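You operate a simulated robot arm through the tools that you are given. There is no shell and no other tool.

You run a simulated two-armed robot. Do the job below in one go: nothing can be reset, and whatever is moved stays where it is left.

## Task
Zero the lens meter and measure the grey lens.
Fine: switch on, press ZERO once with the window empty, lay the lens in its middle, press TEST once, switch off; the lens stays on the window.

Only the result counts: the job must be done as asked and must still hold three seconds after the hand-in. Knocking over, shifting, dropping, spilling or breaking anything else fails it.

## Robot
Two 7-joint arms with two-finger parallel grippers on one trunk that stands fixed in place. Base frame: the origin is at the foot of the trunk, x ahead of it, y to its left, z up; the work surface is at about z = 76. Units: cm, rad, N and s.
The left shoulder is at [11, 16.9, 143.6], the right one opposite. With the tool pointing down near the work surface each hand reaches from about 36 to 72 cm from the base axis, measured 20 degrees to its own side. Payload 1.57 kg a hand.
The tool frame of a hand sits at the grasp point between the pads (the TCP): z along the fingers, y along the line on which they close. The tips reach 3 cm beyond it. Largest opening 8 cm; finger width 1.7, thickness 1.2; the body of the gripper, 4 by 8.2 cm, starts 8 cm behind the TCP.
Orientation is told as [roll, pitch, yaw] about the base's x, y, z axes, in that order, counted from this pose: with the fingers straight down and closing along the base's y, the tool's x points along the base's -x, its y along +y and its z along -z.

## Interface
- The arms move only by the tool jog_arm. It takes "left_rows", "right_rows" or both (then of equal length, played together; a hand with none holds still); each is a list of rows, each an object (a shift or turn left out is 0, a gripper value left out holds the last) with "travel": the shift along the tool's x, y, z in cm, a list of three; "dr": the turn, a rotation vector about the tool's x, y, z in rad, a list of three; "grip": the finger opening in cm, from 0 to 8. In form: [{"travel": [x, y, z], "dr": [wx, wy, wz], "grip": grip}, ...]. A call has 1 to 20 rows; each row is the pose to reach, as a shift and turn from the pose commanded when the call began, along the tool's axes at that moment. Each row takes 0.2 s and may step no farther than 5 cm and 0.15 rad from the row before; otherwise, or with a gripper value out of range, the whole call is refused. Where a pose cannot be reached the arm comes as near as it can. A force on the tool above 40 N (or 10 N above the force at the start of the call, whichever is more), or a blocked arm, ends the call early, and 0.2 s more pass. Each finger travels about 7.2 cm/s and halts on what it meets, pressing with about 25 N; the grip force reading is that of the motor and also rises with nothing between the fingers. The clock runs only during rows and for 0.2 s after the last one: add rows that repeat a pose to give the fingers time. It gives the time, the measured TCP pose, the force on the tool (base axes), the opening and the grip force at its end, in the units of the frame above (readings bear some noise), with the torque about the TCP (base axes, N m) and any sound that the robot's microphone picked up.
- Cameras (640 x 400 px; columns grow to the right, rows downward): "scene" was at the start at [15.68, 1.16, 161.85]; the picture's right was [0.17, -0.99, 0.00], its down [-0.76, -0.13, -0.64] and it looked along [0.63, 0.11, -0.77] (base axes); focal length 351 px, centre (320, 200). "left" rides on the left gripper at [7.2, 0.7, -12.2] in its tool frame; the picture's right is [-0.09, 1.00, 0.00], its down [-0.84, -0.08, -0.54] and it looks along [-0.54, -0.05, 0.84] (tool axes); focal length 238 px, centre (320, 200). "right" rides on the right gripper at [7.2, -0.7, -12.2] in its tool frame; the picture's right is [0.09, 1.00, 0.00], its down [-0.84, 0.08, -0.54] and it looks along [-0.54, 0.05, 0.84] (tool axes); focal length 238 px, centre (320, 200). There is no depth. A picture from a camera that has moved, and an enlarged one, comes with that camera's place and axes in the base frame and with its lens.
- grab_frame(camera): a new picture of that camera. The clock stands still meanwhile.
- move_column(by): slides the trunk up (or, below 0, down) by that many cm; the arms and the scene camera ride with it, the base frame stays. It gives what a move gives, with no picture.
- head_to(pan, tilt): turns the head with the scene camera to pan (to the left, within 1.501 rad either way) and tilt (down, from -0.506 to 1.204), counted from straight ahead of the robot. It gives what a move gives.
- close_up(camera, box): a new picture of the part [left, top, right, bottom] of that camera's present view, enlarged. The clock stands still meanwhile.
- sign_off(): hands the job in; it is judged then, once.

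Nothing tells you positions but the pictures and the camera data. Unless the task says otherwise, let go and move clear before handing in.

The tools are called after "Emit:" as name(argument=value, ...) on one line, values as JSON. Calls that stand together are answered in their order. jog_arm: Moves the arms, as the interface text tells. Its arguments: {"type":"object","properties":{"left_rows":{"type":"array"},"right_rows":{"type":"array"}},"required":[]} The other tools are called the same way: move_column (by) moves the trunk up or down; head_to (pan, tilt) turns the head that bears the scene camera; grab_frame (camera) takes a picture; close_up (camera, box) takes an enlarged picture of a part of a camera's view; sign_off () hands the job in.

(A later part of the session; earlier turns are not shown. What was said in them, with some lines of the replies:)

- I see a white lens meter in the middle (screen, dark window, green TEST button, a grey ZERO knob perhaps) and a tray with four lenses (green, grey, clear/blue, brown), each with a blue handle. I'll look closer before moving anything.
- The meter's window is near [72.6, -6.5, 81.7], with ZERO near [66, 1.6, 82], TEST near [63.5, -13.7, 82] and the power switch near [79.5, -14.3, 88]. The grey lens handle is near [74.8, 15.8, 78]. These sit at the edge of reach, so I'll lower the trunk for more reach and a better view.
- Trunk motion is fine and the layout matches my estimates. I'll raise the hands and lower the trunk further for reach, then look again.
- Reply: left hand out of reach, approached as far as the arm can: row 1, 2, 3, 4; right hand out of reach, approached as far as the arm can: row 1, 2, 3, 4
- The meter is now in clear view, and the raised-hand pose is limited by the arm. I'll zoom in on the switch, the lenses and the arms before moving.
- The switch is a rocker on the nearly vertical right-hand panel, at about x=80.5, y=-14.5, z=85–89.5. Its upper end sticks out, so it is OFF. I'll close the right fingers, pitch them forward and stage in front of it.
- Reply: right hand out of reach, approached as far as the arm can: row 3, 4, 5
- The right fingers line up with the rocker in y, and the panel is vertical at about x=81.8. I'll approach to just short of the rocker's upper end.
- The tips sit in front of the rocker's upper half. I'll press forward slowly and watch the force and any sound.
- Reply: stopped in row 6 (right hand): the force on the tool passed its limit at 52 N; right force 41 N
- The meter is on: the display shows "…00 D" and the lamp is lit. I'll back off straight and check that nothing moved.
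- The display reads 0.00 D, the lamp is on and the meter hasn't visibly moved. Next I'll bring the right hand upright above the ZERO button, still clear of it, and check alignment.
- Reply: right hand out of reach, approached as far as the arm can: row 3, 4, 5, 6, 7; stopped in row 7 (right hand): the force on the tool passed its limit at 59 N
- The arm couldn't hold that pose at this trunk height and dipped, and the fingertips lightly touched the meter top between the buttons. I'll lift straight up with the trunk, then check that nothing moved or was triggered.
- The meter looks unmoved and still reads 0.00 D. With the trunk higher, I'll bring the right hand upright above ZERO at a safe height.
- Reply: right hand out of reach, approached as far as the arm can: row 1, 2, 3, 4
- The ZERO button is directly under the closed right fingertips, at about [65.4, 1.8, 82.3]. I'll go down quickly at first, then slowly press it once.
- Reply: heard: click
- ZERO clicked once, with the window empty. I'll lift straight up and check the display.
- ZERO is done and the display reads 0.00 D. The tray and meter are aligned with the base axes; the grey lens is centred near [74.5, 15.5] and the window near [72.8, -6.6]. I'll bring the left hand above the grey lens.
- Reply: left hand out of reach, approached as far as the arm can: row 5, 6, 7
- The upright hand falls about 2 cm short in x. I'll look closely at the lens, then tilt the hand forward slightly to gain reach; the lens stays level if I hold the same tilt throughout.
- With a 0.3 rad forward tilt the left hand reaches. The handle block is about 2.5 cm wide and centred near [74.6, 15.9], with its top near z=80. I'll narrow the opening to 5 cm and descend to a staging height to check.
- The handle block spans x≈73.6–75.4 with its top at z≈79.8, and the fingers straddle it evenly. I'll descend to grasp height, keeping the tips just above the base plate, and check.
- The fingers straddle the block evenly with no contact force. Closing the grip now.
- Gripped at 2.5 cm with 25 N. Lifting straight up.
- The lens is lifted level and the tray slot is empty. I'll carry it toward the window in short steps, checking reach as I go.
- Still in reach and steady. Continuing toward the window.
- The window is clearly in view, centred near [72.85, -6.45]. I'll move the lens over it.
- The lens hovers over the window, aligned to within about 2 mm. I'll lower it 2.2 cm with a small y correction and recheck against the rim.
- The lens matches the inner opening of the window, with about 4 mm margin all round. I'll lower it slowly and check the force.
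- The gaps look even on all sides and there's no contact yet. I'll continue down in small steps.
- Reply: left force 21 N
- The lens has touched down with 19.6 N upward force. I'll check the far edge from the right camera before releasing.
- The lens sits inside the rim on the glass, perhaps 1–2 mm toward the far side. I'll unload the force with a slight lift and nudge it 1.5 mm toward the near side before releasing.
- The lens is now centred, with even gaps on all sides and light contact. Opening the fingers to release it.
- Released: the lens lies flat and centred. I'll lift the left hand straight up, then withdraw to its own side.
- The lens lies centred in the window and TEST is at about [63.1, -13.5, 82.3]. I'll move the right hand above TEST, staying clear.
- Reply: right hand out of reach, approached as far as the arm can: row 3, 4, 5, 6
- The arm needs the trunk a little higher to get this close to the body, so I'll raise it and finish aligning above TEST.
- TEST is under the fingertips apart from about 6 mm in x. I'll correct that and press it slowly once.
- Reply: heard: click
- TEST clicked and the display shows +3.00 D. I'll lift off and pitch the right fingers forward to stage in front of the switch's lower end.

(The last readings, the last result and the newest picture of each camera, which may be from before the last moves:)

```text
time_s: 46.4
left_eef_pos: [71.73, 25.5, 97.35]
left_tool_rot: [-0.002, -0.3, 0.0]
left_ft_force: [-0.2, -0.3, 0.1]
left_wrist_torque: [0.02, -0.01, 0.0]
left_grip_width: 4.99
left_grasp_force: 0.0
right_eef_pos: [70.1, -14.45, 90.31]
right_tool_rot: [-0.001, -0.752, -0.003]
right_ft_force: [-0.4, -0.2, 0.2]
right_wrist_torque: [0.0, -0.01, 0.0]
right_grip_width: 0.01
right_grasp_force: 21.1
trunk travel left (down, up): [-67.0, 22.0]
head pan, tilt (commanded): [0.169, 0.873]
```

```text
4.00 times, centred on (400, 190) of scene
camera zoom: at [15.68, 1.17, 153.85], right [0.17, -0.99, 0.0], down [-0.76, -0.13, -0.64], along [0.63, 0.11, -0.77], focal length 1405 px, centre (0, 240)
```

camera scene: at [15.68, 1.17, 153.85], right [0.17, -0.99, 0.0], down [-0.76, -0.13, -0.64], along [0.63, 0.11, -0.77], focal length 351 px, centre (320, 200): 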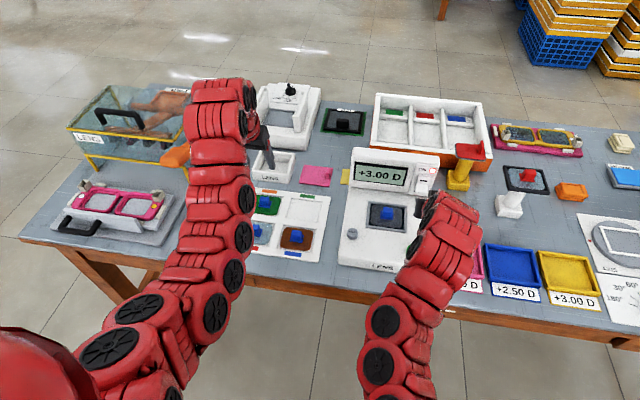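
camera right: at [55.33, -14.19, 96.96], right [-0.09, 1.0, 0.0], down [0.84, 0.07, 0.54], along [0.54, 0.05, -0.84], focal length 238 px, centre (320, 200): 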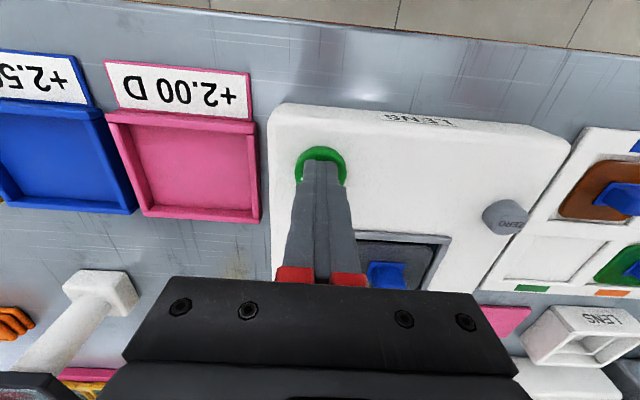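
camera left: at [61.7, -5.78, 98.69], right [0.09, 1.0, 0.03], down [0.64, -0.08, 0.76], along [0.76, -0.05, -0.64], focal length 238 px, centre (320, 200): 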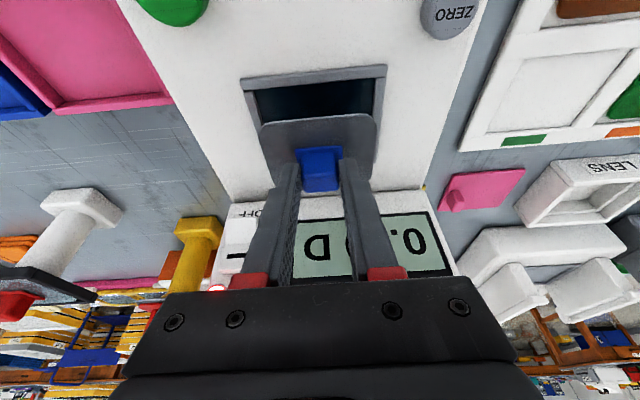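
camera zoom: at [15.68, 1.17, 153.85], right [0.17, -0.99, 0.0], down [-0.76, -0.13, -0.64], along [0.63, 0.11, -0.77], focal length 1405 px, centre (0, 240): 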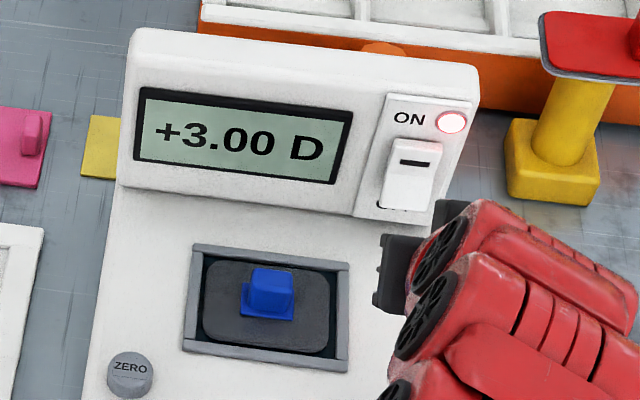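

Reading +3.00 D with the lens undisturbed; the rocker's lower end now sticks out at about z=85–87. I'll approach just in front of that lower half.

Emit:
jog_arm(right_rows=[{"travel": [-0.46, 0, 1.66], "grip": 0}, {"travel": [-0.91, 0, 3.32], "grip": 0}, {"travel": [-1.37, 0, 4.98], "grip": 0}, {"travel": [-1.37, 0, 4.98], "grip": 0}])

Emit:
close_up(camera="right", box=[240, 60, 500, 260])

Emit:
close_up(camera="scene", box=[400, 140, 470, 200])

```text
time_s: 47.4
left_eef_pos: [71.68, 25.61, 97.29]
left_tool_rot: [0.0, -0.3, 0.0]
left_ft_force: [0.2, 1.1, -1.1]
left_wrist_torque: [0.0, 0.02, 0.02]
left_grip_width: 5.0
left_grasp_force: 0.2
right_eef_pos: [74.38, -14.4, 87.6]
right_tool_rot: [0.0, -0.75, -0.007]
right_ft_force: [-0.5, -0.3, -0.1]
right_wrist_torque: [0.0, 0.01, 0.01]
right_grip_width: 0.0
right_grasp_force: 21.2
trunk travel left (down, up): [-67.0, 22.0]
head pan, tilt (commanded): [0.169, 0.873]
```

```text
2.00 times, centred on (370, 160) of right
camera zoom: at [60.75, -14.97, 91.47], right [-0.06, 1.0, -0.06], down [0.24, 0.08, 0.97], along [0.97, 0.04, -0.25], focal length 477 px, centre (220, 280)
```

zoom: 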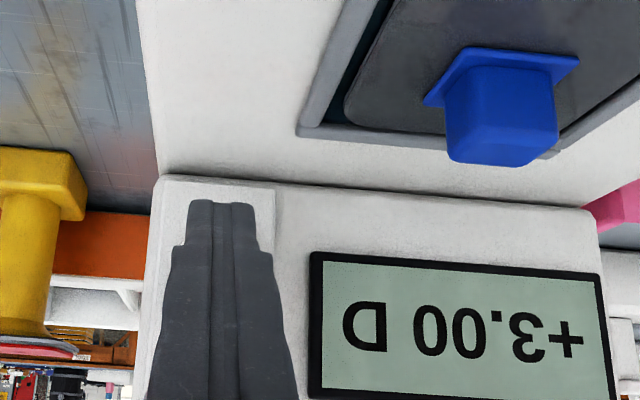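

```text
6.67 times, centred on (435, 170) of scene
camera zoom: at [15.65, 1.18, 153.86], right [0.17, -0.99, 0.0], down [-0.76, -0.13, -0.64], along [0.63, 0.11, -0.77], focal length 2342 px, centre (-447, 400)
```

zoom: 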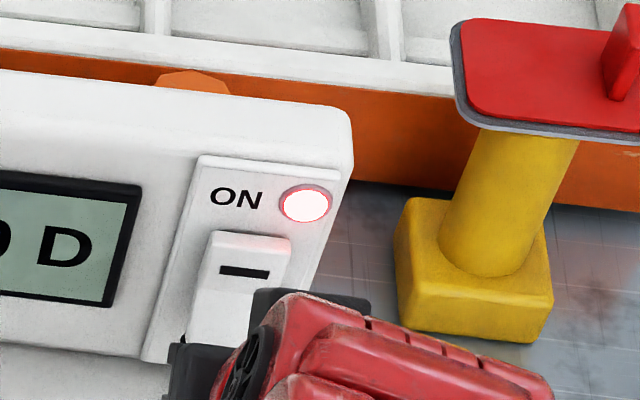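

The tip is lined up with the rocker's lower half and the OFF end is right behind it. Pressing forward slowly.

Emit:
jog_arm(right_rows=[{"travel": [-0.438, 0, 0.41], "grip": 0}, {"travel": [-0.876, 0, 0.82], "grip": 0}, {"travel": [-1.315, 0, 1.23], "grip": 0}, {"travel": [-1.534, 0, 1.435], "grip": 0}, {"travel": [-1.753, 0, 1.64], "grip": 0}, {"travel": [-1.972, 0, 1.845], "grip": 0}, {"travel": [-2.191, 0, 2.05], "grip": 0}, {"travel": [-2.41, 0, 2.255], "grip": 0}, {"travel": [-2.63, 0, 2.46], "grip": 0}])

Emit:
close_up(camera="scene", box=[340, 140, 460, 240])

Emit:
close_up(camera="right", box=[240, 60, 500, 260])

```text
time_s: 49.3
left_eef_pos: [71.29, 25.54, 97.65]
left_tool_rot: [0.0, -0.306, 0.002]
left_ft_force: [0.4, -0.8, 0.4]
left_wrist_torque: [-0.01, -0.02, -0.03]
left_grip_width: 5.01
left_grasp_force: 0.0
right_eef_pos: [77.29, -14.42, 87.6]
right_tool_rot: [-0.003, -0.74, -0.003]
right_ft_force: [-33.5, -3.4, 11.3]
right_wrist_torque: [0.06, 0.25, -0.07]
right_grip_width: 0.01
right_grasp_force: 21.2
trunk travel left (down, up): [-67.0, 22.0]
head pan, tilt (commanded): [0.169, 0.873]
stopped in row 9 (right hand): the force on the tool passed its limit at 46 N (the readings are from after the stop); the commanded pose is now the measured one
```

```text
4.00 times, centred on (400, 190) of scene
camera zoom: at [14.9, 1.16, 153.96], right [0.17, -0.99, 0.0], down [-0.75, -0.13, -0.65], along [0.64, 0.11, -0.76], focal length 1405 px, centre (0, 240)
```

zoom: 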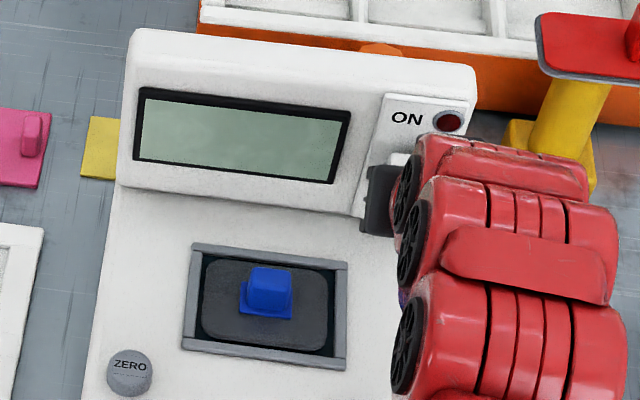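

```text
2.00 times, centred on (370, 160) of right
camera zoom: at [63.61, -14.99, 91.6], right [-0.06, 1.0, -0.06], down [0.25, 0.08, 0.96], along [0.97, 0.05, -0.26], focal length 477 px, centre (220, 280)
```

zoom: 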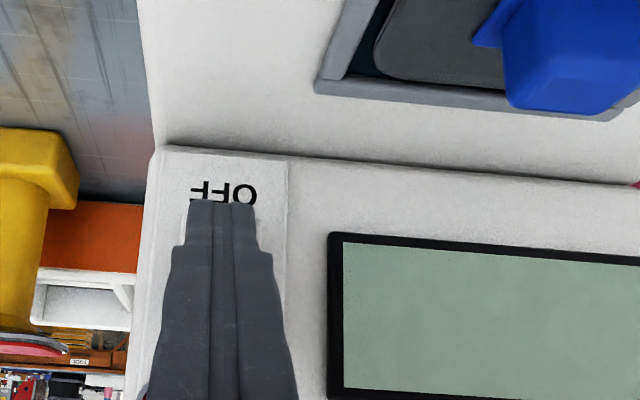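

The display and lamp are off. I'll back the right hand straight out and away to its own side.

Emit:
jog_arm(right_rows=[{"travel": [0.74, 0, -0.67], "grip": 0}, {"travel": [2.2, 0, -2.02], "grip": 0}, {"travel": [3.4, 0, -4.5], "grip": 0}, {"travel": [4.56, 0, -6.87], "grip": 0}, {"travel": [4.56, -4, -6.87], "grip": 0}, {"travel": [4.56, -8, -6.87], "grip": 0}, {"travel": [4.56, -12, -6.87], "grip": 0}, {"travel": [4.56, -15, -6.87], "grip": 0}, {"travel": [4.56, -15, -6.87], "grip": 0}])

Emit:
grab_frame(camera="scene")

Emit:
close_up(camera="scene", box=[330, 130, 460, 280])

Emit:
grab_frame(camera="left")

```text
time_s: 51.3
left_eef_pos: [71.71, 25.61, 97.28]
left_tool_rot: [-0.001, -0.3, 0.0]
left_ft_force: [-0.1, -0.9, 0.5]
left_wrist_torque: [-0.02, 0.02, 0.0]
left_grip_width: 4.98
left_grasp_force: 0.0
right_eef_pos: [69.61, -29.46, 89.26]
right_tool_rot: [0.0, -0.742, -0.002]
right_ft_force: [0.5, -0.3, -0.3]
right_wrist_torque: [-0.04, 0.01, 0.0]
right_grip_width: 0.01
right_grasp_force: 21.0
trunk travel left (down, up): [-67.0, 22.0]
head pan, tilt (commanded): [0.169, 0.873]
```

```text
taken
camera scene: at [15.66, 1.22, 153.85], right [0.17, -0.99, 0.0], down [-0.76, -0.13, -0.64], along [0.63, 0.11, -0.77], focal length 351 px, centre (320, 200)
```

scene: 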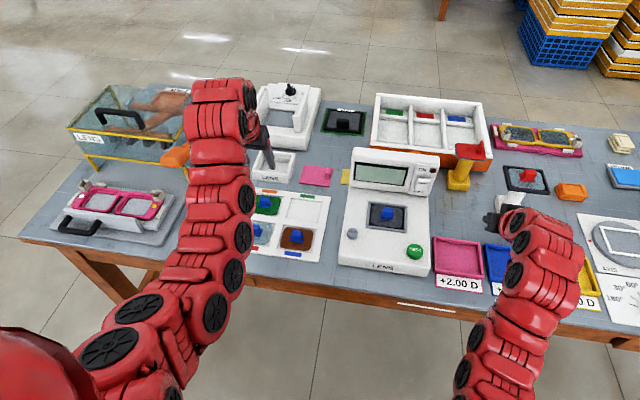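

```text
2.67 times, centred on (395, 205) of scene
camera zoom: at [15.66, 1.22, 153.85], right [0.17, -0.99, 0.0], down [-0.76, -0.13, -0.64], along [0.63, 0.11, -0.77], focal length 937 px, centre (120, 187)
```

zoom: 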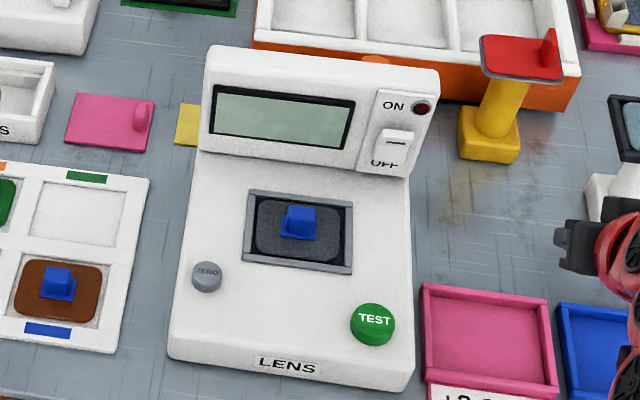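

```text
taken
camera left: at [61.29, 26.25, 106.87], right [0.09, 1.0, 0.03], down [0.64, -0.08, 0.77], along [0.76, -0.05, -0.64], focal length 238 px, centre (320, 200)
```

left: 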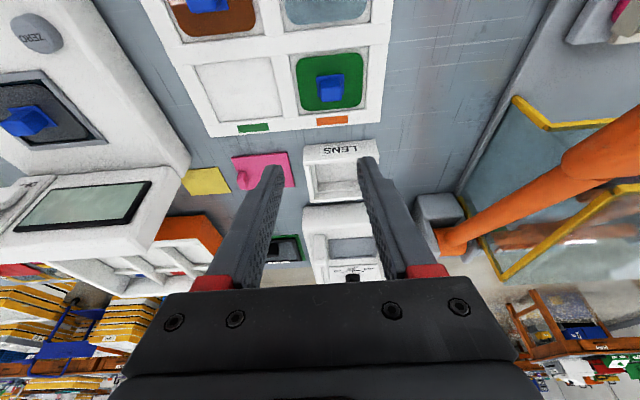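

The meter is switched off, with the display blank and the lamp dark. It was zeroed once with the window empty, and TEST was pressed once and gave +3.00 D. The grey lens lies centred on the window, both hands are clear, and nothing else has moved, so I'm handing in.

Emit:
sign_off()

```text
The job is handed in.
```

The grey lens read **+3.00 D**, and the job is handed in.

- **Sequence:** I switched the meter on and pressed ZERO once with the window empty. I then laid the grey lens in the window, pressed TEST once and switched off. ZERO and TEST each gave one audible click.
- **Final state:** The display and lamp are off, and the lens is lying flat and centred on the window. Both hands are empty and clear.
- **Unplanned contact:** Early on, the right arm couldn't hold a pose I asked for. It dipped and its fingertips pushed against the top of the meter, between the buttons and away from the window, with a peak force of 59 N. I lifted off straight away. In the pictures afterwards the meter had not visibly moved, it still read 0.00 D, and nothing had been triggered.
- **Switch presses:** Both presses on the power switch pushed past the 40 N limit (52 N and 46 N) before stopping. Neither visibly shifted the meter.
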